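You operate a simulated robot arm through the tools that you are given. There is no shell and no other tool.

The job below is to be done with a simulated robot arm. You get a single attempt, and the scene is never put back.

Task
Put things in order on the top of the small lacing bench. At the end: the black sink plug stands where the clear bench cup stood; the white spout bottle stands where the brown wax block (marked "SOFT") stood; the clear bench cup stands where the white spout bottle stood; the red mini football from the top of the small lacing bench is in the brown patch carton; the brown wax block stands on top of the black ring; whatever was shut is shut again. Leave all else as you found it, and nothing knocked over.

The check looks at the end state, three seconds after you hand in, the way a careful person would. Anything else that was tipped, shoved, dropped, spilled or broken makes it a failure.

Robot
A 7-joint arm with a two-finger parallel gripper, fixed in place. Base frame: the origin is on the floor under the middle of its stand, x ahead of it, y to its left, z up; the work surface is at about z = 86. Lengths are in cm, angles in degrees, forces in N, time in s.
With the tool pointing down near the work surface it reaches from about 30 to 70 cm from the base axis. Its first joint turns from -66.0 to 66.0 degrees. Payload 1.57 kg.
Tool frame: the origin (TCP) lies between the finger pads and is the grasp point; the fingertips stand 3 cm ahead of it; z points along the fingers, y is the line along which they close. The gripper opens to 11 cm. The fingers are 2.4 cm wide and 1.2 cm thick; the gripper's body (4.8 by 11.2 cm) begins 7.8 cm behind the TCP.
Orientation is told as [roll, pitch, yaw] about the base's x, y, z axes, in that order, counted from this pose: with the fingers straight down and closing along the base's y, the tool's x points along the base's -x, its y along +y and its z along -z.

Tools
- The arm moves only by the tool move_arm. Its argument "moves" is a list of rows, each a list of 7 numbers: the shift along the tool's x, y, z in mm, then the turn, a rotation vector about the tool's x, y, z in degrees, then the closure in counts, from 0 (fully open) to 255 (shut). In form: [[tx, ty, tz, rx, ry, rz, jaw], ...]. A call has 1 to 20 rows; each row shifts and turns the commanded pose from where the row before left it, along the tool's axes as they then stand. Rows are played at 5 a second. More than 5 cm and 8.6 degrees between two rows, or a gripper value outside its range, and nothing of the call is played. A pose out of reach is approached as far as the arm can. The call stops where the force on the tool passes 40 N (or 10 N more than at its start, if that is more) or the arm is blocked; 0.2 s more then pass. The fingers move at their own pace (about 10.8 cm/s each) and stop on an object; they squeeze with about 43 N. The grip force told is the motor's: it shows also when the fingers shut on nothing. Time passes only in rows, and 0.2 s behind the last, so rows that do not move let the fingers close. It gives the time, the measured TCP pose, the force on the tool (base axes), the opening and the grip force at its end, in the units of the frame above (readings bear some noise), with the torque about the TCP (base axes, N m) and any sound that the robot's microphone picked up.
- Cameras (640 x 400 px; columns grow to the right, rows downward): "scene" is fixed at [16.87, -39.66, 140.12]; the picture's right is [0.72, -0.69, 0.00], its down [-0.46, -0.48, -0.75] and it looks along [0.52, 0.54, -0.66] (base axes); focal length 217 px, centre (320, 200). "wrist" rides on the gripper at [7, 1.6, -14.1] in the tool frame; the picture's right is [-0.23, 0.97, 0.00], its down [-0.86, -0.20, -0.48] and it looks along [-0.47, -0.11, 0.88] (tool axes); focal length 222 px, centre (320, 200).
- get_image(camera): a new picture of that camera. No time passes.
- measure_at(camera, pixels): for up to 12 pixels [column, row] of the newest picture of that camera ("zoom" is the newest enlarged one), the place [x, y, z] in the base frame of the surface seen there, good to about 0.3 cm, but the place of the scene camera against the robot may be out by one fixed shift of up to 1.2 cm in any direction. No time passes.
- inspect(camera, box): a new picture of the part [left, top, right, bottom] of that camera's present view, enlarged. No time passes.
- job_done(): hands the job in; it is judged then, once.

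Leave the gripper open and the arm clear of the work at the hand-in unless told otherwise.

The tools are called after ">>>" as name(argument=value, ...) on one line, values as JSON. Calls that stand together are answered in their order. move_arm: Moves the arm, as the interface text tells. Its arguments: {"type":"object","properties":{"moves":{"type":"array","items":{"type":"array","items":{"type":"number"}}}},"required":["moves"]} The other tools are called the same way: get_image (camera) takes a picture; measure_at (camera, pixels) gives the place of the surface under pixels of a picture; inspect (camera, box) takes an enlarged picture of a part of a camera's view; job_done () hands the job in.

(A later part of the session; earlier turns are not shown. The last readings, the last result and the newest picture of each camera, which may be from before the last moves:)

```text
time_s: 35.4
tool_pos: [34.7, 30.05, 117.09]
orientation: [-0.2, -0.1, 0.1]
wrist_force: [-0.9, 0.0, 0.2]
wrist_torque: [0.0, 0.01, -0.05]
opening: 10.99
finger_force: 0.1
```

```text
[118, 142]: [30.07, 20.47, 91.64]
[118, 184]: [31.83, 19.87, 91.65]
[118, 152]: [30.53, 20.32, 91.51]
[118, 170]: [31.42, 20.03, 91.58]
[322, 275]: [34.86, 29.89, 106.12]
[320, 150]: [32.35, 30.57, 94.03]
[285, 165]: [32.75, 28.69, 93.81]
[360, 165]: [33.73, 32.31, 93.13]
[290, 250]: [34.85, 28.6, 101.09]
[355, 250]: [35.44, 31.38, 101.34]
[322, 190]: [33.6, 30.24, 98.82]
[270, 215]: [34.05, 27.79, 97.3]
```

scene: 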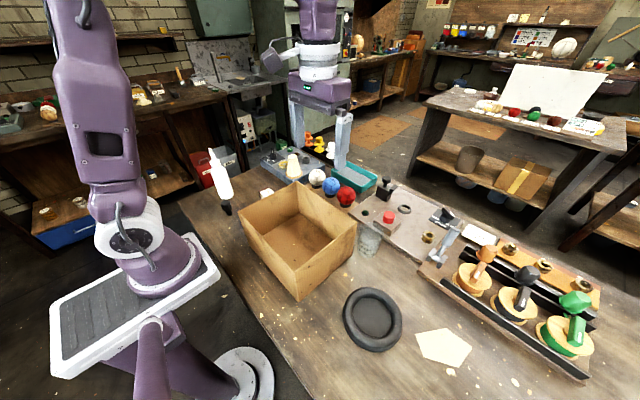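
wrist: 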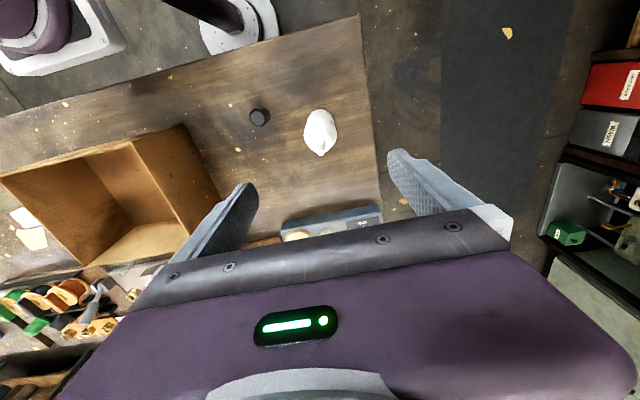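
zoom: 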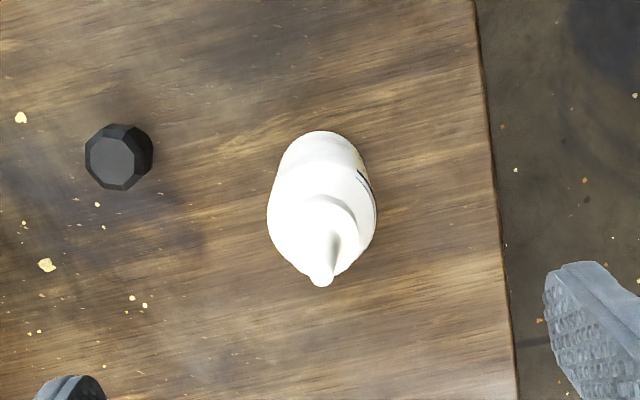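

The bottle axis is at about (34.9,30.05) with a radius of 2.5, straight body up to z≈97.5 and tip at 106. I'll back off in -x, lean the hand 30° so that the spout passes in front of the palm, and drop to the pre-grasp point.

>>> move_arm(moves=[[37, 0, 0, 0, 0, 0, 0], [36, 0, 0, 0, 0, 0, 0], [0, 0, 0, 0, -7.5, 0, 0], [0, 0, 0, 0, -7.5, 0, 0], [0, 0, 0, 0, -7.5, 0, 0], [0, 0, 0, 0, -7.5, 0, 0], [16.7, 0, 28.9, 0, 0, 0, 0], [16.7, 0, 28.9, 0, 0, 0, 0], [16.7, 0, 28.9, 0, 0, 0, 0], [0, 0, 0, 0, 0, 0, 0]])

>>> get_image(camera="wrist")

>>> get_image(camera="scene")

```text
time_s: 37.6
tool_pos: [27.32, 30.02, 106.96]
orientation: [-0.2, -30.1, 0.1]
wrist_force: [0.0, 0.0, 0.4]
wrist_torque: [0.02, -0.02, 0.01]
opening: 11.03
finger_force: 0.0
```

```text
taken
```

wrist: 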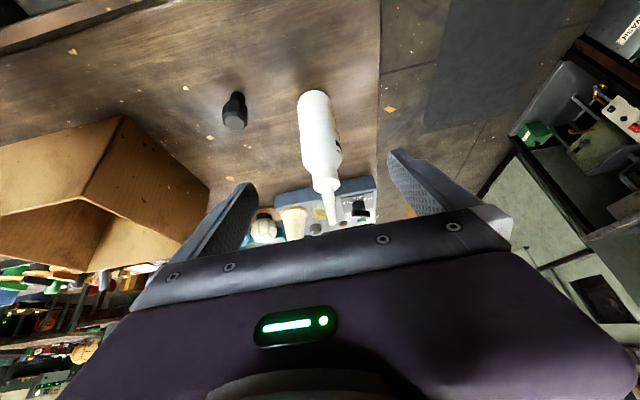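

```text
taken
```

scene: 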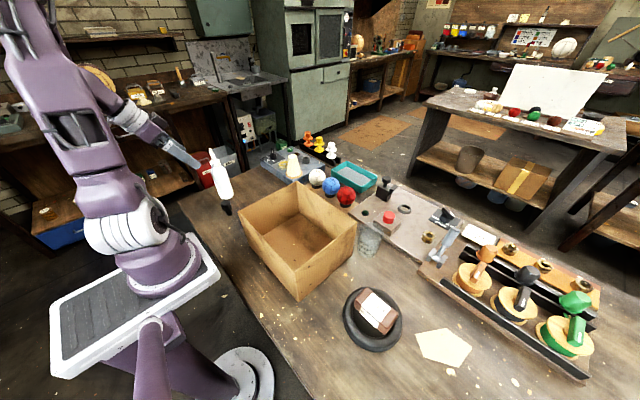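

The lean is right: the bottle stands between the fingers, with its spout at (332,215). I'll advance along the tool axis in two stages.

>>> move_arm(moves=[[-1.2, 0, 28.3, 0, 0, 0, 0], [-1.2, 0, 28.3, 0, 0, 0, 0], [-1.2, 0, 28.3, 0, 0, 0, 0], [0, 0, 0, 0, 0, 0, 0]])

>>> get_image(camera="wrist")

>>> inspect(camera="scene", box=[140, 100, 280, 230])

```text
time_s: 38.6
tool_pos: [31.86, 29.98, 99.84]
orientation: [-0.1, -30.1, 0.0]
wrist_force: [-0.6, 0.2, -1.1]
wrist_torque: [-0.01, -0.02, 0.01]
opening: 10.99
finger_force: 0.0
```

```text
taken
```

wrist: 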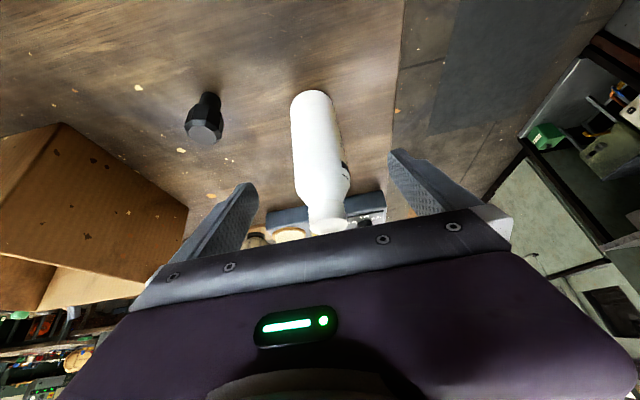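

```text
3.08 times, centred on (210, 165) of scene
```

zoom: 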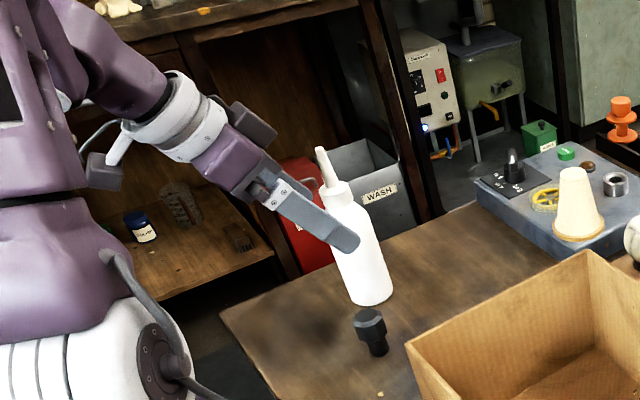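

The spout passes well in front of the palm. I'll go the rest of the way in and close on the bottle body.

>>> move_arm(moves=[[-1.2, 0.5, 28.3, 0, 0, 0, 0], [-1.2, 0, 28.3, 0, 0, 0, 0], [0, 0, 0, 0, 0, 0, 0]])

>>> inspect(camera="scene", box=[140, 100, 280, 230])

>>> get_image(camera="wrist")

```text
time_s: 39.4
tool_pos: [34.88, 30.03, 95.0]
orientation: [0.0, -30.0, 0.1]
wrist_force: [-0.2, 0.2, -0.3]
wrist_torque: [0.04, -0.01, -0.01]
opening: 10.99
finger_force: 0.0
```

```text
3.08 times, centred on (210, 165) of scene
```

zoom: 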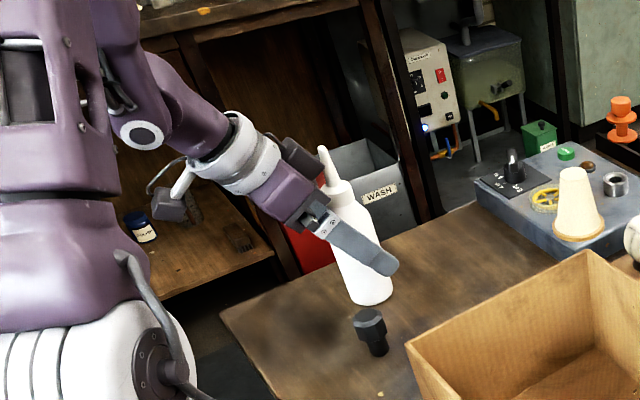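

```text
taken
```

wrist: 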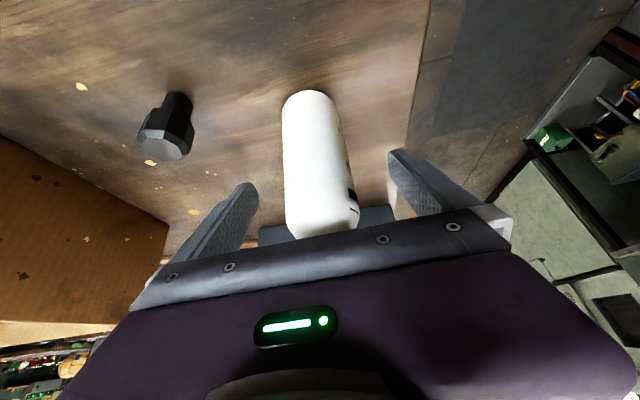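

The bottle is centred between the fingers, columns 285–358, so I'll close gently.

>>> move_arm(moves=[[0, 0, 0, 0, 0, 0, 80], [0, 0, 0, 0, 0, 0, 130], [0, 0, 0, 0, 0, 0, 150], [0, 0, 0, 0, 0, 0, 150], [0, 0, 0, 0, 0, 0, 150]])

>>> inspect(camera="scene", box=[140, 100, 280, 230])

```text
time_s: 40.6
tool_pos: [35.01, 30.05, 95.21]
orientation: [-0.1, -30.2, 0.0]
wrist_force: [0.8, 0.8, -0.3]
wrist_torque: [0.01, -0.09, 0.01]
opening: 4.94
finger_force: 15.1
```

```text
3.08 times, centred on (210, 165) of scene
```

zoom: 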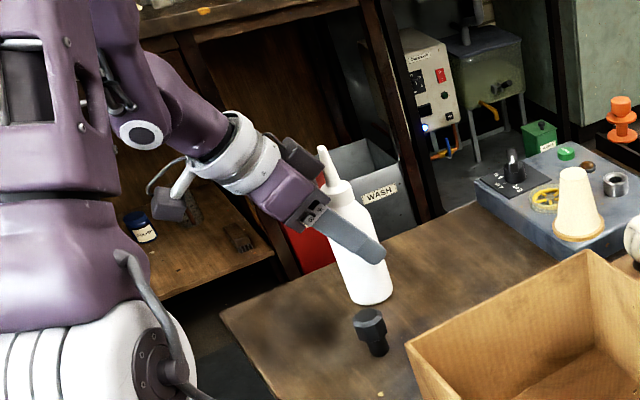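

The grip is 15 N at 4.94 opening and the bottle is still upright. I'll check where the blue-grey device's near edge is, so that the fingertips clear it at the wax spot.

>>> inspect(camera="scene", box=[240, 120, 360, 200])

>>> measure_at(camera="scene", pixels=[[262, 162], [275, 172], [285, 180], [263, 165], [290, 160], [293, 180], [270, 152], [306, 178], [273, 148]])

```text
5.00 times, centred on (300, 160) of scene
```

zoom: 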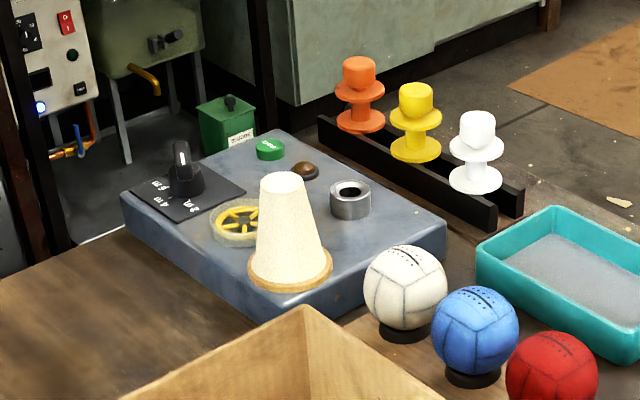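

```text
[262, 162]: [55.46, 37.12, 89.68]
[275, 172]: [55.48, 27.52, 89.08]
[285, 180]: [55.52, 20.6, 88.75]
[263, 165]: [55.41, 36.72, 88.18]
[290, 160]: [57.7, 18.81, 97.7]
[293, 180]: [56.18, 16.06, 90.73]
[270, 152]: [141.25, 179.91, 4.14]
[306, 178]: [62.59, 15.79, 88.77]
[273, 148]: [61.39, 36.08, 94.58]
```

The device's near face is at x≈55, far enough away. I'll tighten slightly, lift the bottle 5 cm straight up and move it over to the wax block's old place.

>>> move_arm(moves=[[0, 0, 0, 0, 0, 0, 160], [0, 0, 0, 0, 0, 0, 160], [-5, 0, -8.7, 0, 0, 0, 160], [-10, 0, -17.3, 0, 0, 0, 160], [-10, 0, -17.3, 0, 0, 0, 160], [0, 0, 0, 0, 0, 0, 160]])

>>> inspect(camera="scene", box=[140, 80, 280, 210])

```text
time_s: 42.0
tool_pos: [35.08, 30.15, 100.15]
orientation: [-0.2, -30.1, 0.1]
wrist_force: [1.1, -0.4, -1.8]
wrist_torque: [-0.03, 0.02, 0.0]
opening: 4.94
finger_force: 15.4
```

```text
3.08 times, centred on (210, 145) of scene
```

zoom: 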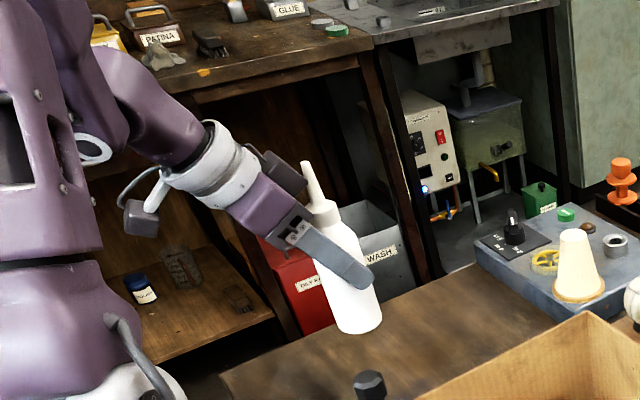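

The bottle is lifted and upright, with about 2 N of weight. Now I'll carry it to above (44.65,16.0).

>>> move_arm(moves=[[-16.7, -28.3, 9.6, 0, 0, 0, 160], [-16.7, -28.3, 9.6, 0, 0, 0, 160], [-16.7, -28.3, 9.6, 0, 0, 0, 160], [-16.7, -28.3, 9.6, 0, 0, 0, 160], [-16.7, -28.3, 9.6, 0, 0, 0, 160], [0, 0, 0, 0, 0, 0, 160]])

>>> get_image(camera="wrist")

>>> inspect(camera="scene", box=[180, 90, 320, 220])

```text
time_s: 43.4
tool_pos: [44.6, 15.83, 100.27]
orientation: [-0.1, -30.1, 0.1]
wrist_force: [0.4, 0.0, -1.5]
wrist_torque: [-0.02, 0.02, 0.01]
opening: 4.95
finger_force: 15.1
```

```text
taken
```

wrist: 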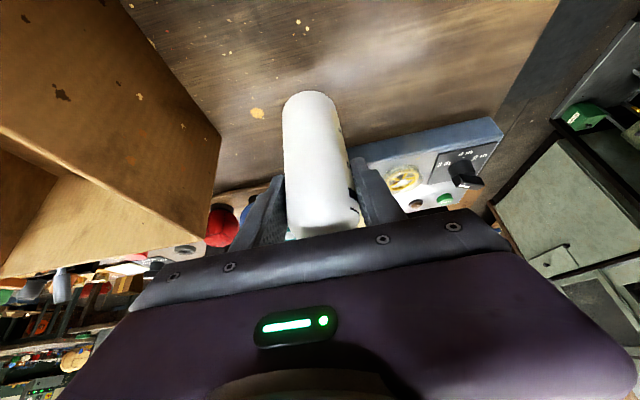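

```text
3.08 times, centred on (250, 155) of scene
```

zoom: 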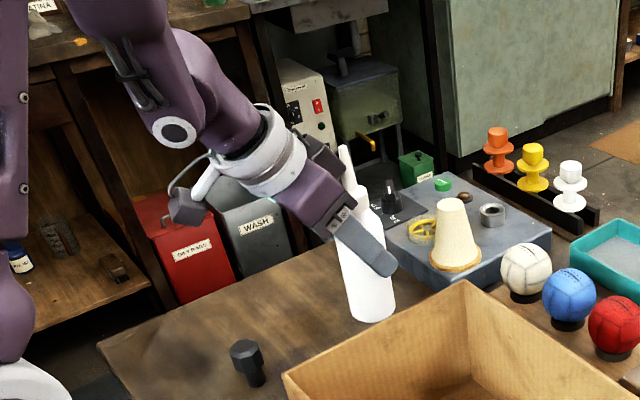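

The bottle is upright over the spot. I'll trim by about 1 mm, lower 4.6 cm, then go by small steps until it touches down.

>>> move_arm(moves=[[-0.9, 1, 0.5, 0, 0, 0, 160], [9, 0, 15.6, 0, 0, 0, 160], [8, 0, 13.9, 0, 0, 0, 160], [5, 0, 8.7, 0, 0, 0, 160], [0, 0, 0, 0, 0, 0, 160]])

>>> get_image(camera="wrist")

```text
time_s: 44.6
tool_pos: [44.79, 16.03, 96.0]
orientation: [-0.1, -30.0, 0.0]
wrist_force: [0.0, -0.3, -1.6]
wrist_torque: [-0.02, 0.0, -0.03]
opening: 4.94
finger_force: 14.3
```

```text
taken
```

wrist: 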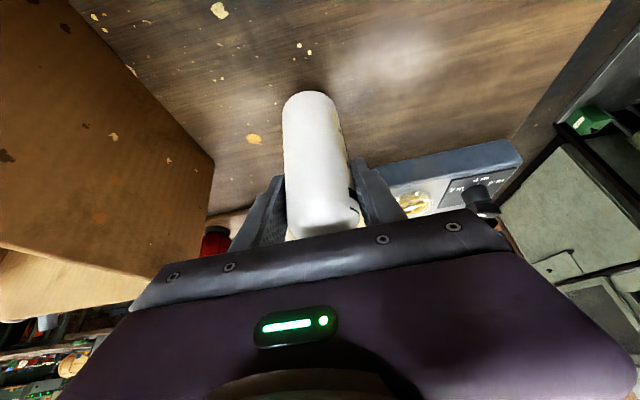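

TCP is at 96.0 and the bottle should touch at about 95.1. I'll lower 6 mm, then read the force.

>>> move_arm(moves=[[1, 0, 1.73, 0, 0, 0, 160], [1, 0, 1.73, 0, 0, 0, 160], [1, 0, 1.73, 0, 0, 0, 160], [0, 0, 0, 0, 0, 0, 160]])

```text
time_s: 45.6
tool_pos: [44.79, 15.99, 95.22]
orientation: [-0.1, -30.1, 0.1]
wrist_force: [0.5, 0.4, -1.1]
wrist_torque: [0.02, -0.04, -0.01]
opening: 4.96
finger_force: 14.9
```

TCP is 95.2 with barely any change in force, so I'll step 1 mm at a time.

>>> move_arm(moves=[[0.5, 0, 0.87, 0, 0, 0, 160], [0, 0, 0, 0, 0, 0, 160]])

```text
time_s: 46.2
tool_pos: [44.84, 16.01, 95.23]
orientation: [-0.1, -30.2, 0.0]
wrist_force: [-4.2, -0.2, 13.3]
wrist_torque: [-0.1, 0.02, -0.03]
opening: 4.95
finger_force: 15.1
```

It is touching down with 13 N. I'll ease up half a millimetre and open the fingers.

>>> move_arm(moves=[[-0.25, 0, -0.43, 0, 0, 0, 160], [0, 0, 0, 0, 0, 0, 135], [0, 0, 0, 0, 0, 0, 110], [0, 0, 0, 0, 0, 0, 60], [0, 0, 0, 0, 0, 0, 30], [0, 0, 0, 0, 0, 0, 30]])

>>> get_image(camera="wrist")

>>> inspect(camera="scene", box=[180, 90, 320, 220])

```text
time_s: 47.6
tool_pos: [44.72, 15.93, 95.2]
orientation: [-0.1, -30.1, 0.2]
wrist_force: [-0.6, 0.9, 0.1]
wrist_torque: [0.0, -0.05, 0.02]
opening: 9.71
finger_force: 0.0
```

```text
taken
```

wrist: 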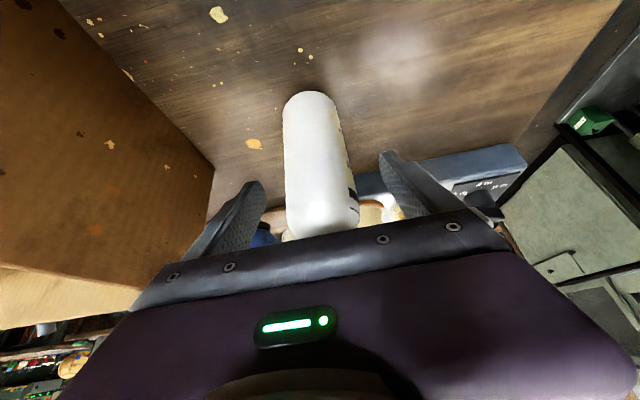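

```text
3.08 times, centred on (250, 155) of scene
```

zoom: 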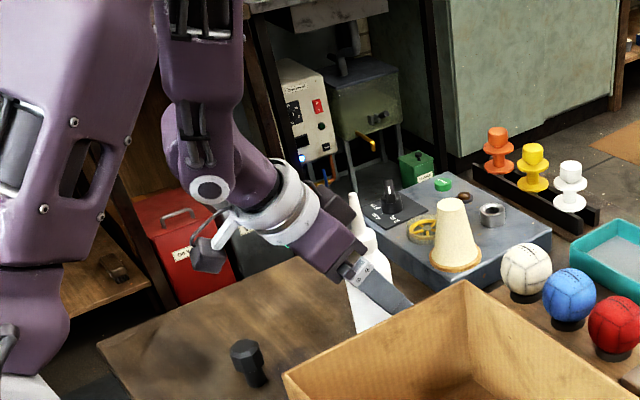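

The bottle stands free and upright. I'll back the hand out along its own axis.

>>> move_arm(moves=[[0, 0, -15, 0, 0, 0, 30], [0, 0, -30, 0, 0, 0, 0], [0, 0, -35, 0, 0, 0, 0], [0, 0, -35, 0, 0, 0, 0], [0, 0, -35, 0, 0, 0, 0], [0, 0, 0, 0, 0, 0, 0]])

>>> get_image(camera="wrist")

>>> get_image(camera="scene")

```text
time_s: 49.0
tool_pos: [42.12, 14.85, 103.09]
orientation: [0.0, -30.1, 0.1]
wrist_force: [-0.1, -0.7, 0.2]
wrist_torque: [0.01, 0.0, 0.01]
opening: 10.99
finger_force: 0.0
out of reach, approached as far as the arm can: row 3, 4, 5
```

```text
taken
```

wrist: 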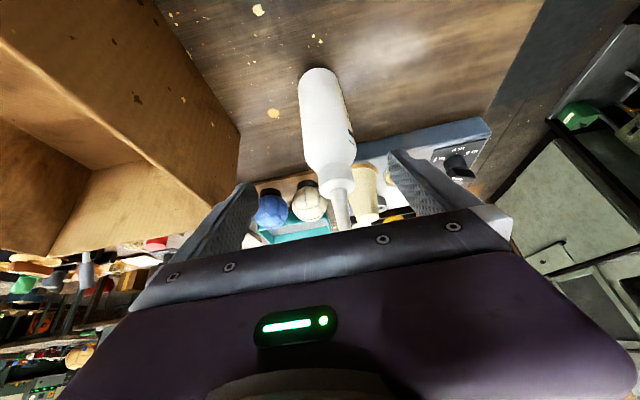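

```text
taken
```

scene: 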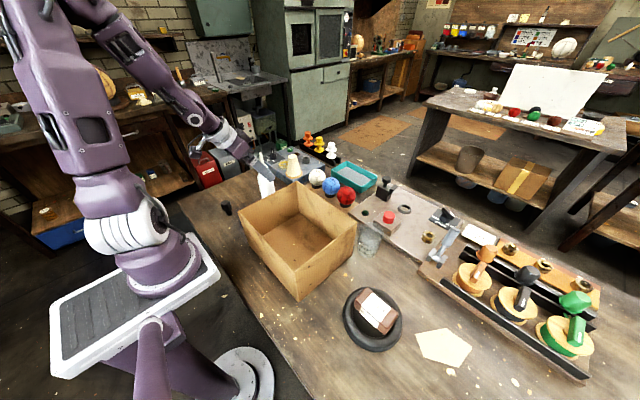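

Backing out straight, the arm reached a fold limit part way: TCP is (42.1,14.9,103.1), still leaning, and the spout is between the open fingers but not touched. I'll untilt gradually, which pivots the palm without coming near the spout, and check after the first steps.

>>> move_arm(moves=[[0, 0, 0, 0, 5, 0, 0], [0, 0, 0, 0, 0, 0, 0]])

>>> inspect(camera="scene", box=[180, 90, 320, 220])

>>> get_image(camera="wrist")

```text
time_s: 49.6
tool_pos: [42.42, 14.94, 103.26]
orientation: [-0.1, -27.1, 0.1]
wrist_force: [0.1, 0.3, 0.5]
wrist_torque: [0.0, 0.01, -0.02]
opening: 11.02
finger_force: 0.1
out of reach, approached as far as the arm can: row 1
```

```text
3.08 times, centred on (250, 155) of scene
```

zoom: 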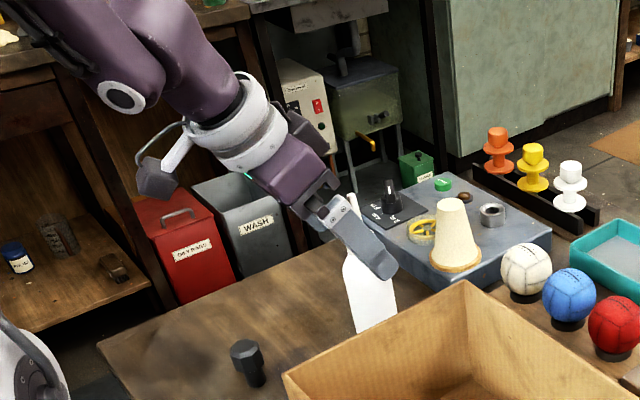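

```text
taken
```

wrist: 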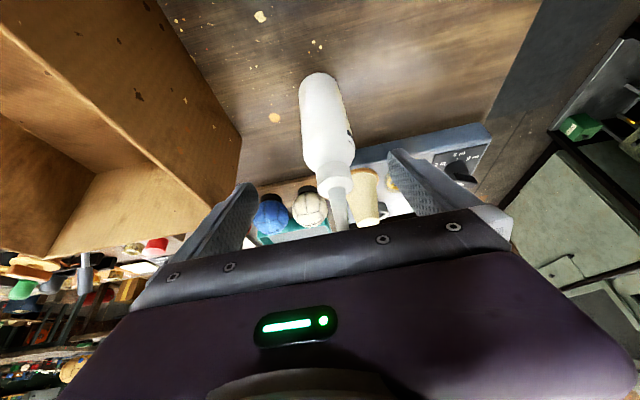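

The bottle still stands clear between the fingers. I'll keep untilting.

>>> move_arm(moves=[[0, 0, 0, 0, 5, 0, 0], [0, 0, 0, 0, 5, 0, 0], [0, 0, 0, 0, 0, 0, 0]])

>>> inspect(camera="scene", box=[180, 90, 320, 220])

```text
time_s: 50.4
tool_pos: [43.75, 14.21, 103.6]
orientation: [-1.6, -20.8, -0.3]
wrist_force: [-0.9, -0.2, 0.2]
wrist_torque: [0.01, 0.02, 0.04]
opening: 11.0
finger_force: 0.0
out of reach, approached as far as the arm can: row 1, 2
```

```text
3.08 times, centred on (250, 155) of scene
```

zoom: 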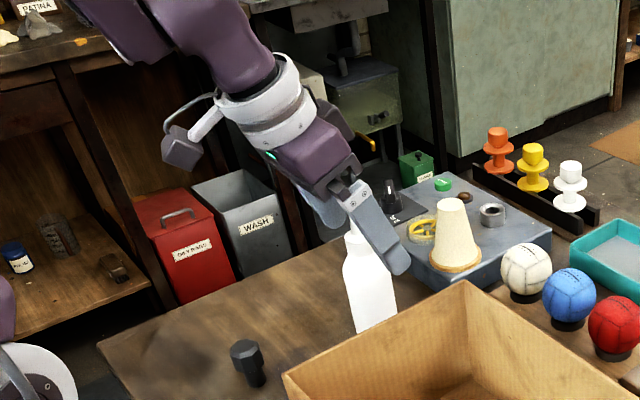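

The solver is drifting near a joint limit, although the bottle is still untouched. I'll command a pose known to be reachable: up and slightly forward with less lean, the spout staying between the fingers. One step first, to see how it responds.

>>> move_arm(moves=[[-24.6, 0, -6.9, 0, 5, 0, 0], [0, 0, 0, 0, 0, 0, 0]])

>>> inspect(camera="scene", box=[180, 90, 320, 220])

```text
time_s: 51.0
tool_pos: [45.92, 14.15, 105.18]
orientation: [-1.7, -15.6, -0.5]
wrist_force: [0.2, 0.6, -0.7]
wrist_torque: [-0.03, 0.02, -0.02]
opening: 11.01
finger_force: 0.1
```

```text
3.08 times, centred on (250, 155) of scene
```

zoom: 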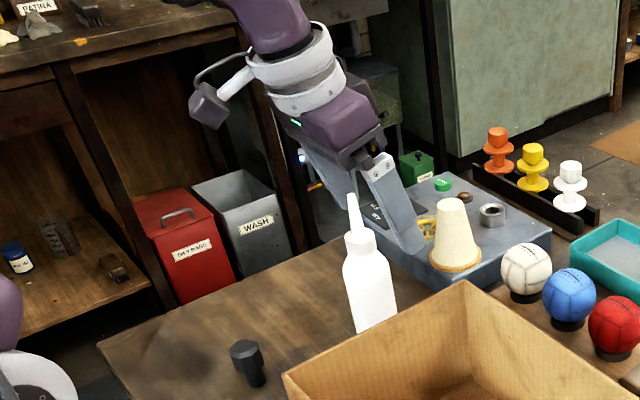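

So an out-of-reach command is clipped to the measured pose. That explains it, and this step worked cleanly with the bottle upright. I'll rise straight up now and take out the remaining lean and roll.

>>> move_arm(moves=[[-10, 0, -36, 0, 0, 0, 0], [-10, 0, -36, 0, 5, 0, 0], [0, 0, -20, 0, 5, 0, 0], [0, 0, 0, 0, 5.6, 0, 0], [0, 0, 0, -1.7, 0, -0.5, 0], [0, 0, 0, 0, 0, 0, 0]])

>>> get_image(camera="wrist")

>>> get_image(camera="scene")

```text
time_s: 52.4
tool_pos: [45.32, 14.56, 114.56]
orientation: [0.2, -0.1, -0.4]
wrist_force: [-1.2, -0.2, -0.2]
wrist_torque: [0.02, -0.01, -0.04]
opening: 11.01
finger_force: 0.0
```

```text
taken
```

wrist: 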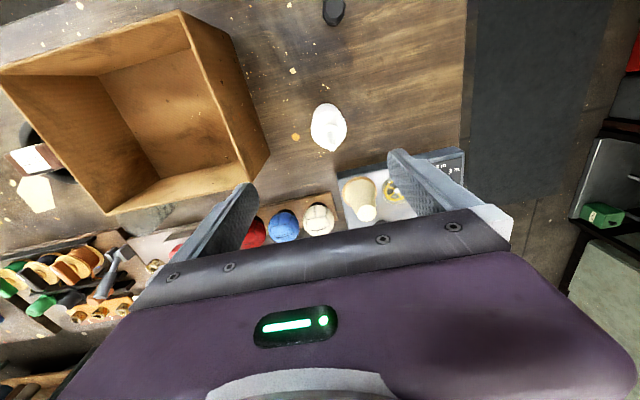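

```text
taken
```

scene: 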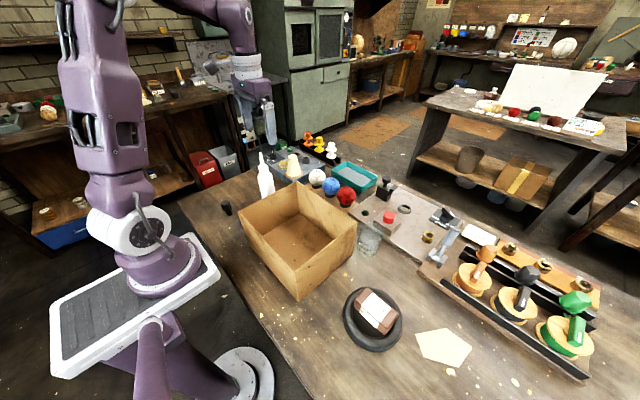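

The bottle stands upright in the wax block's place. I'll check its position with the wrist picture.

>>> inspect(camera="wrist", box=[270, 80, 390, 180])

>>> measure_at(camera="wrist", pixels=[[327, 104], [312, 125], [346, 125], [333, 149], [330, 130], [320, 110], [335, 108], [322, 130], [338, 130]])

```text
4.00 times, centred on (330, 130) of wrist
```

zoom: 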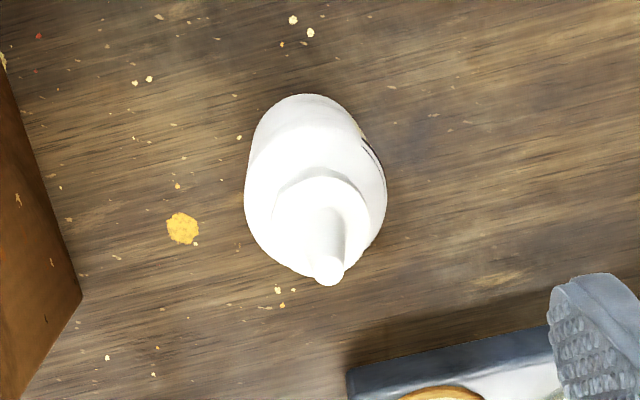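

```text
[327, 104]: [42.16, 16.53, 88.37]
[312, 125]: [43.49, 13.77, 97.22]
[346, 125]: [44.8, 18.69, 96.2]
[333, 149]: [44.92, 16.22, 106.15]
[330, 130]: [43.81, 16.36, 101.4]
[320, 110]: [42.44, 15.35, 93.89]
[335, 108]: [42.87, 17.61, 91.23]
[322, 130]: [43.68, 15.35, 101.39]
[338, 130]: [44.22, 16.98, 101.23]
```

The bottle's axis reads about (44.75,16.15), within 2 mm of the wax block's old centre. Next is the cup. I'll fly high over to view it with the wrist camera.

>>> move_arm(moves=[[-4, -45.7, 3, 0, 0, 0, 0], [-4, -45.7, 3, 0, 0, 0, 0], [-4, -45.7, 3, 0, 0, 0, 0], [-4, -45.7, 3, 0, 0, 0, 0], [-4, -45.7, 3, 0, 0, 0, 0], [-4, -45.7, 3, 0, 0, 0, 0], [-4, -45.7, 3, 0, 0, 0, 0], [-4, -45.7, 3, 0, 0, 0, 0], [0, 0, 0, 0, 0, 0, 0]])

>>> get_image(camera="wrist")

>>> inspect(camera="wrist", box=[240, 70, 400, 210])

```text
time_s: 54.4
tool_pos: [48.52, -22.09, 112.07]
orientation: [0.3, -0.1, -0.4]
wrist_force: [-0.2, 0.8, 0.0]
wrist_torque: [-0.03, 0.0, -0.01]
opening: 11.02
finger_force: 0.0
```

```text
taken
```

wrist: 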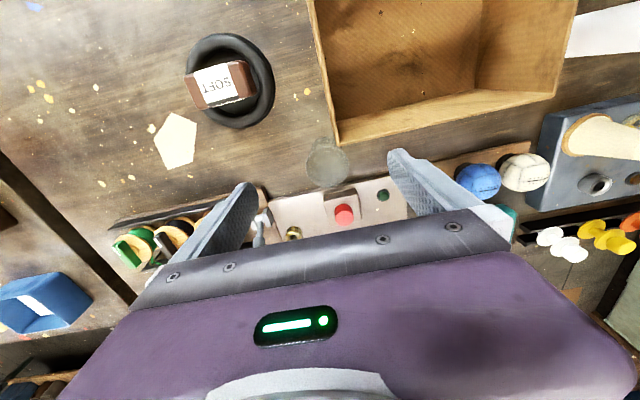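

```text
2.86 times, centred on (320, 140) of wrist
```

zoom: 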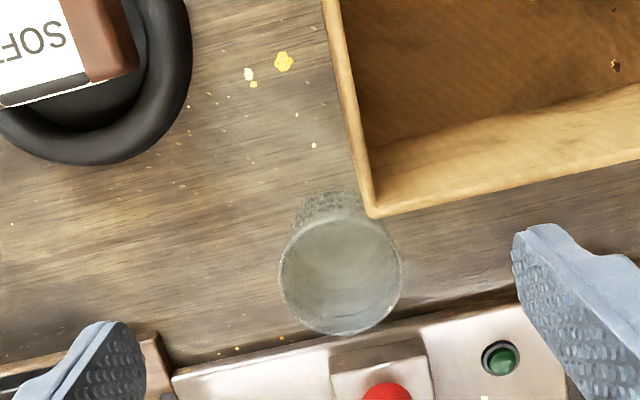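

The cup's rim is a circle in the zoom, centred at about (340,275). I'll measure its rim, base and the neighbours.

>>> measure_at(camera="zoom", pixels=[[282, 275], [400, 275], [340, 218], [340, 332], [300, 225], [345, 205], [340, 275], [310, 320], [375, 312], [296, 310], [325, 195], [372, 195]])

>>> measure_at(camera="zoom", pixels=[[372, 212], [360, 150], [325, 5], [500, 190], [260, 365], [340, 350], [400, 330], [420, 360], [385, 390], [180, 375], [330, 360], [500, 360]])

>>> measure_at(camera="scene", pixels=[[358, 228], [368, 231], [380, 236], [368, 222], [360, 250], [368, 256], [375, 252], [364, 226], [372, 240], [366, 235], [355, 246], [371, 224]])

```text
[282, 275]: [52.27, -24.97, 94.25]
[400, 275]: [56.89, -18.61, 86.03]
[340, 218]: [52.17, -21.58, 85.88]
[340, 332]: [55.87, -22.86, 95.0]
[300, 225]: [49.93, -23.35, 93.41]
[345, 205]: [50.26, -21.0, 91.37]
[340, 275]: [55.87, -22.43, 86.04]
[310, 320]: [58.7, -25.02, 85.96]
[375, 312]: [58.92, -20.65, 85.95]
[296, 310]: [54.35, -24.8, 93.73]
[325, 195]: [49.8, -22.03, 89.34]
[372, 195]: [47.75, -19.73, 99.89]
```

```text
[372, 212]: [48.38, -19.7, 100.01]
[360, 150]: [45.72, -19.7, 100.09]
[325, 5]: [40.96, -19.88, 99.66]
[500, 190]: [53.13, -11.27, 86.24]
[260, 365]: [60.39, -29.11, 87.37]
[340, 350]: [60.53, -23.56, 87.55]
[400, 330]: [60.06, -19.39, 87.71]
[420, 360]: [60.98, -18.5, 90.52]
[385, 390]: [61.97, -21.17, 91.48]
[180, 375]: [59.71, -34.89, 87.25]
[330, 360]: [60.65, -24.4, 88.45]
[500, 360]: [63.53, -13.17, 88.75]
```

```text
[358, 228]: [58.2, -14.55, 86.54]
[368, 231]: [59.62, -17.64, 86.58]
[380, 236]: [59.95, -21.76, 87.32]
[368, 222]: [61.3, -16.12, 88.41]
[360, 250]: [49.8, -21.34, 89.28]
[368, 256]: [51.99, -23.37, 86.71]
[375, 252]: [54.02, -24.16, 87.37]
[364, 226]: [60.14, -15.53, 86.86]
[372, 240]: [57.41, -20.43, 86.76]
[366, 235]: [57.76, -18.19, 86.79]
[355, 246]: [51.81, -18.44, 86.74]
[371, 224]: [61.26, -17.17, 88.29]
```

The cup's axis is at about (52.85,-22.0), with a diameter of 6.2 and its rim at z≈95. The carton corner is at (48.6,-19.7) and the console edge at x≈60. Fingers closing along y will clear both, so I'll move over the cup and lower to z≈102 for a check.

>>> move_arm(moves=[[-22, 1, 0, 0, 0, 0, 0], [-21, 0, 20, 0, 0, 0, 0], [0, 0, 40, 0, 0, 0, 0], [0, 0, 40, -0.3, 0, -0.4, 0], [0, 0, 0, 0, 0, 0, 0]])

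>>> get_image(camera="wrist")

>>> inspect(camera="wrist", box=[240, 100, 400, 220])

>>> inspect(camera="scene", box=[310, 160, 430, 270])

```text
time_s: 55.6
tool_pos: [52.76, -21.89, 102.12]
orientation: [0.5, -0.1, -0.1]
wrist_force: [-0.4, -0.6, -0.6]
wrist_torque: [-0.03, 0.03, 0.0]
opening: 11.0
finger_force: 0.1
```

```text
taken
```

wrist: 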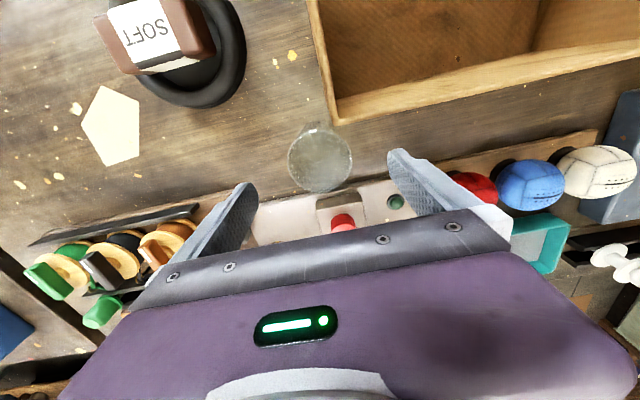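

```text
3.33 times, centred on (320, 160) of wrist
```

zoom: 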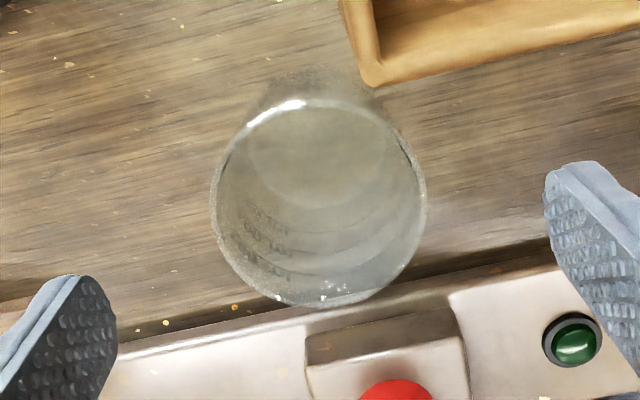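

```text
3.64 times, centred on (370, 215) of scene
```

zoom: 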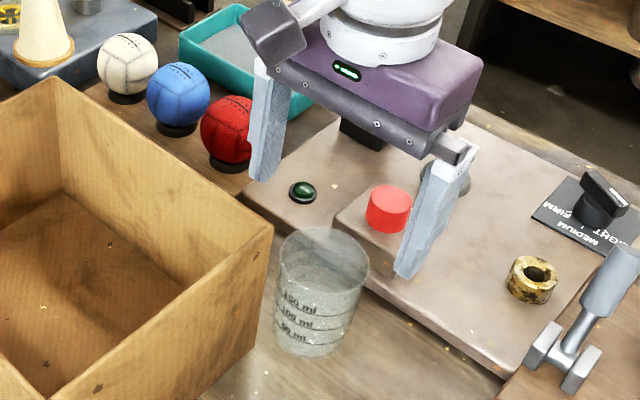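

The cup's rim is centred under the TCP, with a computed axis of (52.7,-21.95). I'll descend to TCP z≈93 with the fingers either side of it.

>>> move_arm(moves=[[0, 0, 30, 0.5, 0, 0, 0], [0, 0, 30, 0, 0, 0, 0], [0, 0, 20, 0, 0, 0, 0], [0, 0, 10, 0, 0, 0, 0], [0, 0, 0, 0, 0, 0, 0]])

>>> get_image(camera="wrist")

>>> inspect(camera="scene", box=[310, 160, 430, 270])

```text
time_s: 56.8
tool_pos: [52.66, -21.96, 92.96]
orientation: [0.0, -0.1, 0.0]
wrist_force: [-0.1, -0.3, 0.3]
wrist_torque: [0.02, 0.03, 0.05]
opening: 11.01
finger_force: 0.1
```

```text
taken
```

wrist: 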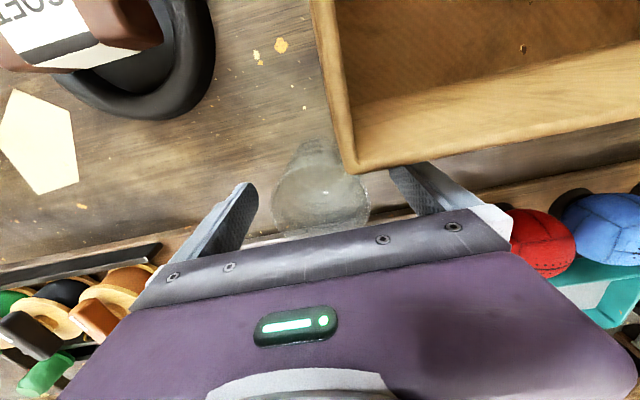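

```text
3.64 times, centred on (370, 215) of scene
```

zoom: 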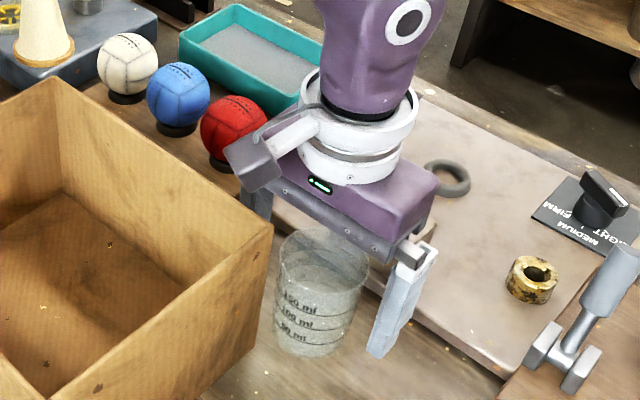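

The fingers straddle the cup. I'll close softly and watch the grip force.

>>> move_arm(moves=[[0, 0, 0, 0, 0, 0, 60], [0, 0, 0, 0, 0, 0, 95], [0, 0, 0, 0, 0, 0, 112], [0, 0, 0, 0, 0, 0, 118], [0, 0, 0, 0, 0, 0, 118]])

>>> inspect(camera="scene", box=[310, 160, 430, 270])

```text
time_s: 58.0
tool_pos: [52.61, -22.05, 93.01]
orientation: [0.0, -0.1, 0.0]
wrist_force: [-1.2, -0.6, 0.8]
wrist_torque: [0.04, 0.01, -0.01]
opening: 6.39
finger_force: 43.1
```

```text
3.64 times, centred on (370, 215) of scene
```

zoom: 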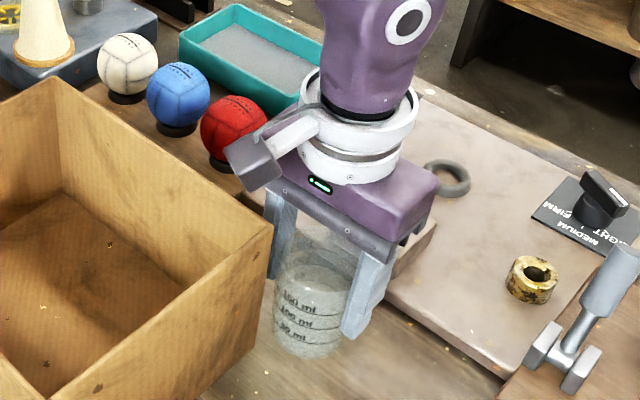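

The cup is held at 6.39 opening with 43 N, and its axis was at (52.7,-22.0). I'll lift it slowly straight up to TCP z≈110 so that its base clears the carton rim.

>>> move_arm(moves=[[0, 0, -5, 0, 0, 0, 118], [0, 0, -12, 0, 0, 0, 118], [0, 0, -20, 0, 0, 0, 118], [0, 0, -25, 0, 0, 0, 118], [0, 0, -25, 0, 0, 0, 118], [0, 0, -25, 0, 0, 0, 118], [0, 0, -25, 0, 0, 0, 118], [0, 0, -20, 0, 0, 0, 118], [0, 0, -13, 0, 0, 0, 118], [0, 0, 0, 0, 0, 0, 118]])

>>> get_image(camera="wrist")

>>> inspect(camera="scene", box=[290, 80, 430, 250])

```text
time_s: 60.2
tool_pos: [52.64, -21.84, 110.19]
orientation: [-0.1, -0.1, -0.1]
wrist_force: [-0.6, 0.5, -0.7]
wrist_torque: [0.04, 0.0, 0.02]
opening: 6.39
finger_force: 42.6
```

```text
taken
```

wrist: 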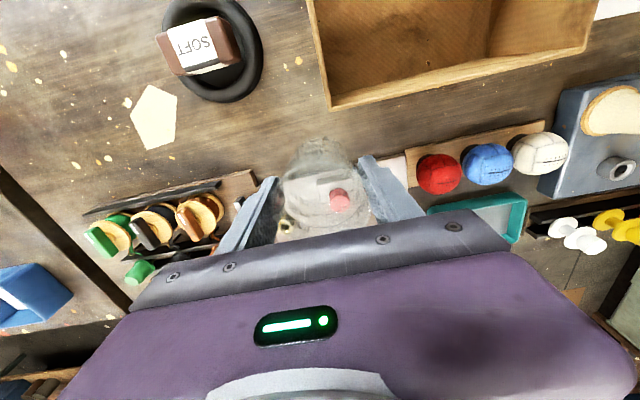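

```text
2.35 times, centred on (360, 165) of scene
```

zoom: 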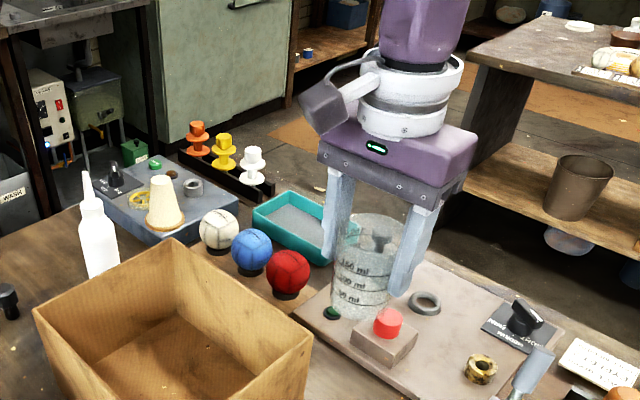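

The cup is upright and light, its base at about 103. I'll carry it smoothly over the carton to (34.9,0), then along to (34.9,30.05), staying well clear of the bottle at (44.7,16).

>>> move_arm(moves=[[9, 11, 0, 0, 0, 0, 118], [17.7, 21.8, 0, 0, 0, 0, 118], [17.7, 21.8, 0, 0, 0, 0, 118], [17.7, 21.8, 0, 0, 0, 0, 118], [17.7, 21.8, 0, 0, 0, 0, 118], [17.7, 21.8, 0, 0, 0, 0, 118], [17.7, 21.8, 0, 0, 0, 0, 118], [17.7, 21.8, 0, 0, 0, 0, 118], [17.7, 21.8, 0, 0, 0, 0, 118], [17.7, 21.8, 0, 0, 0, 0, 118], [8.7, 11, 0, 0, 0, 0, 118], [0, 0, 0, 0, 0, 0, 118]])

>>> get_image(camera="scene")

```text
time_s: 62.8
tool_pos: [35.07, 0.01, 110.01]
orientation: [0.0, -0.1, 0.0]
wrist_force: [0.4, 0.0, -0.8]
wrist_torque: [0.0, -0.02, 0.0]
opening: 6.39
finger_force: 43.5
```

```text
taken
```

scene: 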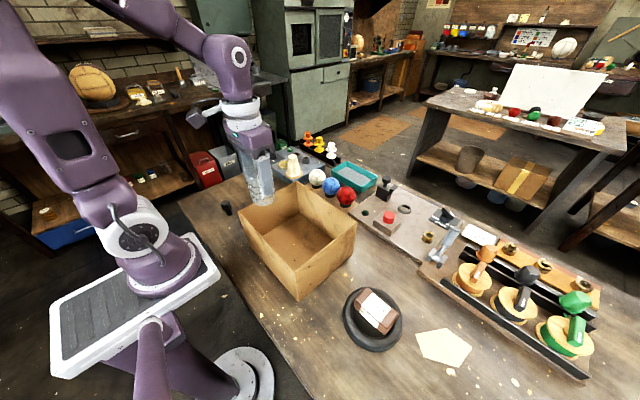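

All is clear, so on to above the bottle's old place.

>>> move_arm(moves=[[1, 13, 0, 0, 0, 0, 118], [1, 27, 0, 0, 0, 0, 118], [0, 27, 0, 0, 0, 0, 118], [0, 27, 0, 0, 0, 0, 118], [0, 27, 0, 0, 0, 0, 118], [0, 27, 0, 0, 0, 0, 118], [0, 27, 0, 0, 0, 0, 118], [0, 27, 0, 0, 0, 0, 118], [0, 27, 0, 0, 0, 0, 118], [0, 27, 0, 0, 0, 0, 118], [0, 27, 0, 0, 0, 0, 118], [0, 17.4, 0, 0, 0, 0, 118], [0, 0, 0, 0, 0, 0, 118]])

>>> get_image(camera="wrist")

>>> inspect(camera="scene", box=[150, 80, 310, 230])

```text
time_s: 65.6
tool_pos: [34.8, 30.08, 109.93]
orientation: [-0.2, -0.1, 0.0]
wrist_force: [0.0, -0.4, -1.0]
wrist_torque: [-0.01, 0.0, -0.03]
opening: 6.39
finger_force: 43.3
```

```text
taken
```

wrist: 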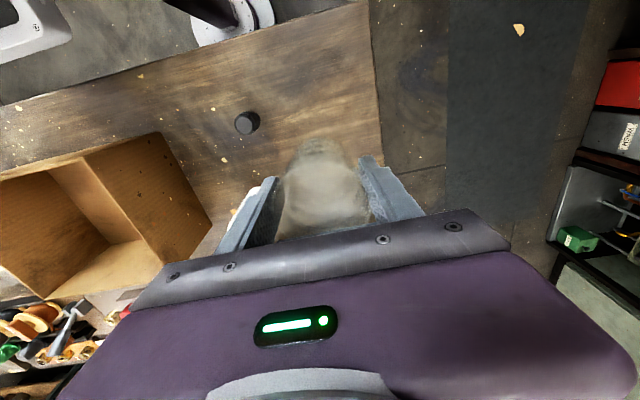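

```text
2.67 times, centred on (230, 155) of scene
```

zoom: 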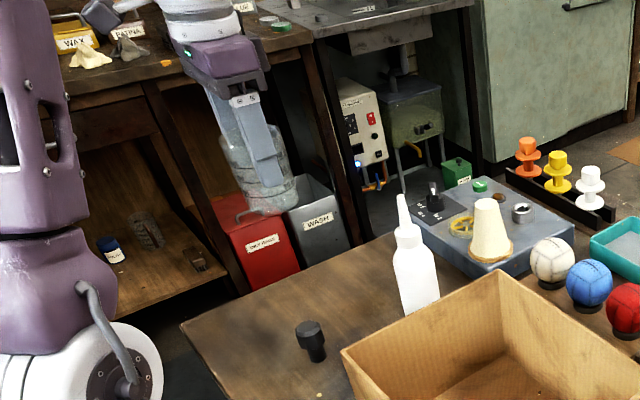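

The cup hangs over the bottle's old place. I'll lower it to about 6 mm above the table.

>>> move_arm(moves=[[0, 0, 15, 0, 0, 0, 118], [0, 0, 25, 0, 0, 0, 118], [0, 0, 25, 0, 0, 0, 118], [0, 0, 25, 0, 0, 0, 118], [0, 0, 25, 0, 0, 0, 118], [0, 0, 20, 0, 0, 0, 118], [0, 0, 15, 0, 0, 0, 118], [0, 0, 10, 0, 0, 0, 118], [0, 0, 3, 0, 0, 0, 118], [0, 0, 0, 0, 0, 0, 118]])

>>> inspect(camera="scene", box=[150, 80, 310, 230])

```text
time_s: 67.8
tool_pos: [34.9, 30.01, 93.58]
orientation: [0.1, 0.0, 0.1]
wrist_force: [-0.2, -0.2, -0.2]
wrist_torque: [-0.01, 0.03, 0.04]
opening: 6.36
finger_force: 43.6
```

```text
2.67 times, centred on (230, 155) of scene
```

zoom: 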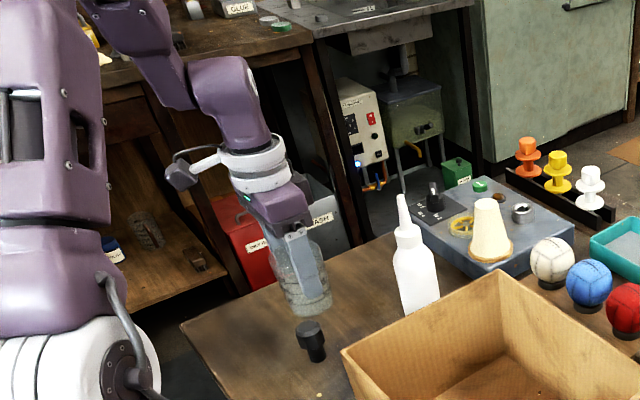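

It's just above the table. I'll lower by small steps now.

>>> move_arm(moves=[[0, 0, 2, 0, 0, 0, 118], [0, 0, 2, 0, 0, 0, 118], [0, 0, 0, 0, 0, 0, 118]])

```text
time_s: 68.6
tool_pos: [34.81, 30.05, 93.26]
orientation: [-0.1, 0.0, 0.0]
wrist_force: [0.9, 0.0, -0.6]
wrist_torque: [0.0, -0.01, -0.01]
opening: 6.36
finger_force: 43.2
```

Still free, so 1 mm more.

>>> move_arm(moves=[[0, 0, 1, 0, 0, 0, 118], [0, 0, 0, 0, 0, 0, 118]])

```text
time_s: 69.2
tool_pos: [34.81, 29.97, 93.27]
orientation: [0.0, -0.1, -0.1]
wrist_force: [-0.4, -0.9, -0.2]
wrist_torque: [0.0, -0.01, -0.01]
opening: 6.39
finger_force: 43.0
```

No contact yet. Another 1 mm.

>>> move_arm(moves=[[0, 0, 1, 0, 0, 0, 118], [0, 0, 0, 0, 0, 0, 118]])

```text
time_s: 69.8
tool_pos: [34.83, 29.96, 93.07]
orientation: [0.0, -0.1, 0.0]
wrist_force: [0.5, -0.4, -0.1]
wrist_torque: [0.03, 0.0, -0.02]
opening: 6.39
finger_force: 42.8
```

TCP is 93.07 with no load. Another 1 mm.

>>> move_arm(moves=[[0, 0, 1, 0, 0, 0, 118], [0, 0, 0, 0, 0, 0, 118]])

```text
time_s: 70.4
tool_pos: [34.84, 30.01, 92.92]
orientation: [0.0, -0.1, -0.1]
wrist_force: [-0.6, -2.4, 10.0]
wrist_torque: [0.05, 0.0, 0.01]
opening: 6.35
finger_force: 43.0
```

Touchdown, with 10 N upward at TCP 92.9. I'll open the fingers in steps.

>>> move_arm(moves=[[0, 0, -0.4, 0, 0, 0, 118], [0, 0, 0, 0, 0, 0, 102], [0, 0, 0, 0, 0, 0, 85], [0, 0, 0, 0, 0, 0, 50], [0, 0, 0, 0, 0, 0, 10], [0, 0, 0, 0, 0, 0, 10]])

>>> get_image(camera="wrist")

>>> inspect(camera="scene", box=[150, 80, 310, 230])

```text
time_s: 71.8
tool_pos: [34.96, 29.89, 92.94]
orientation: [-0.1, -0.1, 0.0]
wrist_force: [-1.0, -0.2, -0.6]
wrist_torque: [0.01, 0.01, 0.0]
opening: 10.53
finger_force: 0.1
```

```text
taken
```

wrist: 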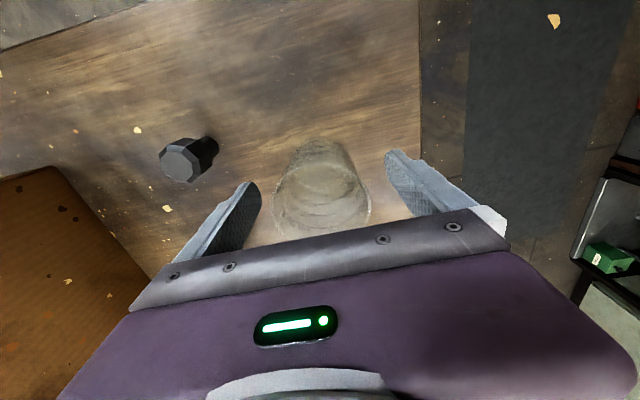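

```text
2.67 times, centred on (230, 155) of scene
```

zoom: 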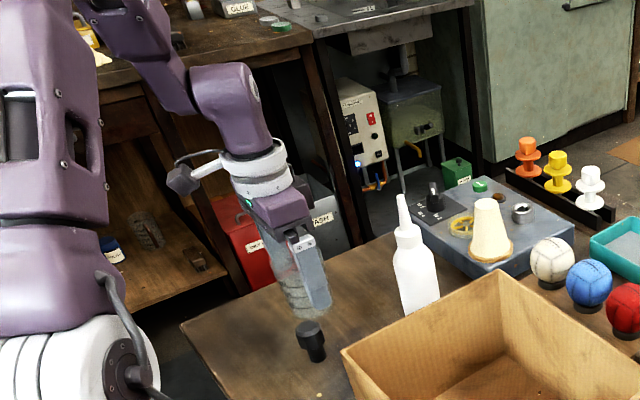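

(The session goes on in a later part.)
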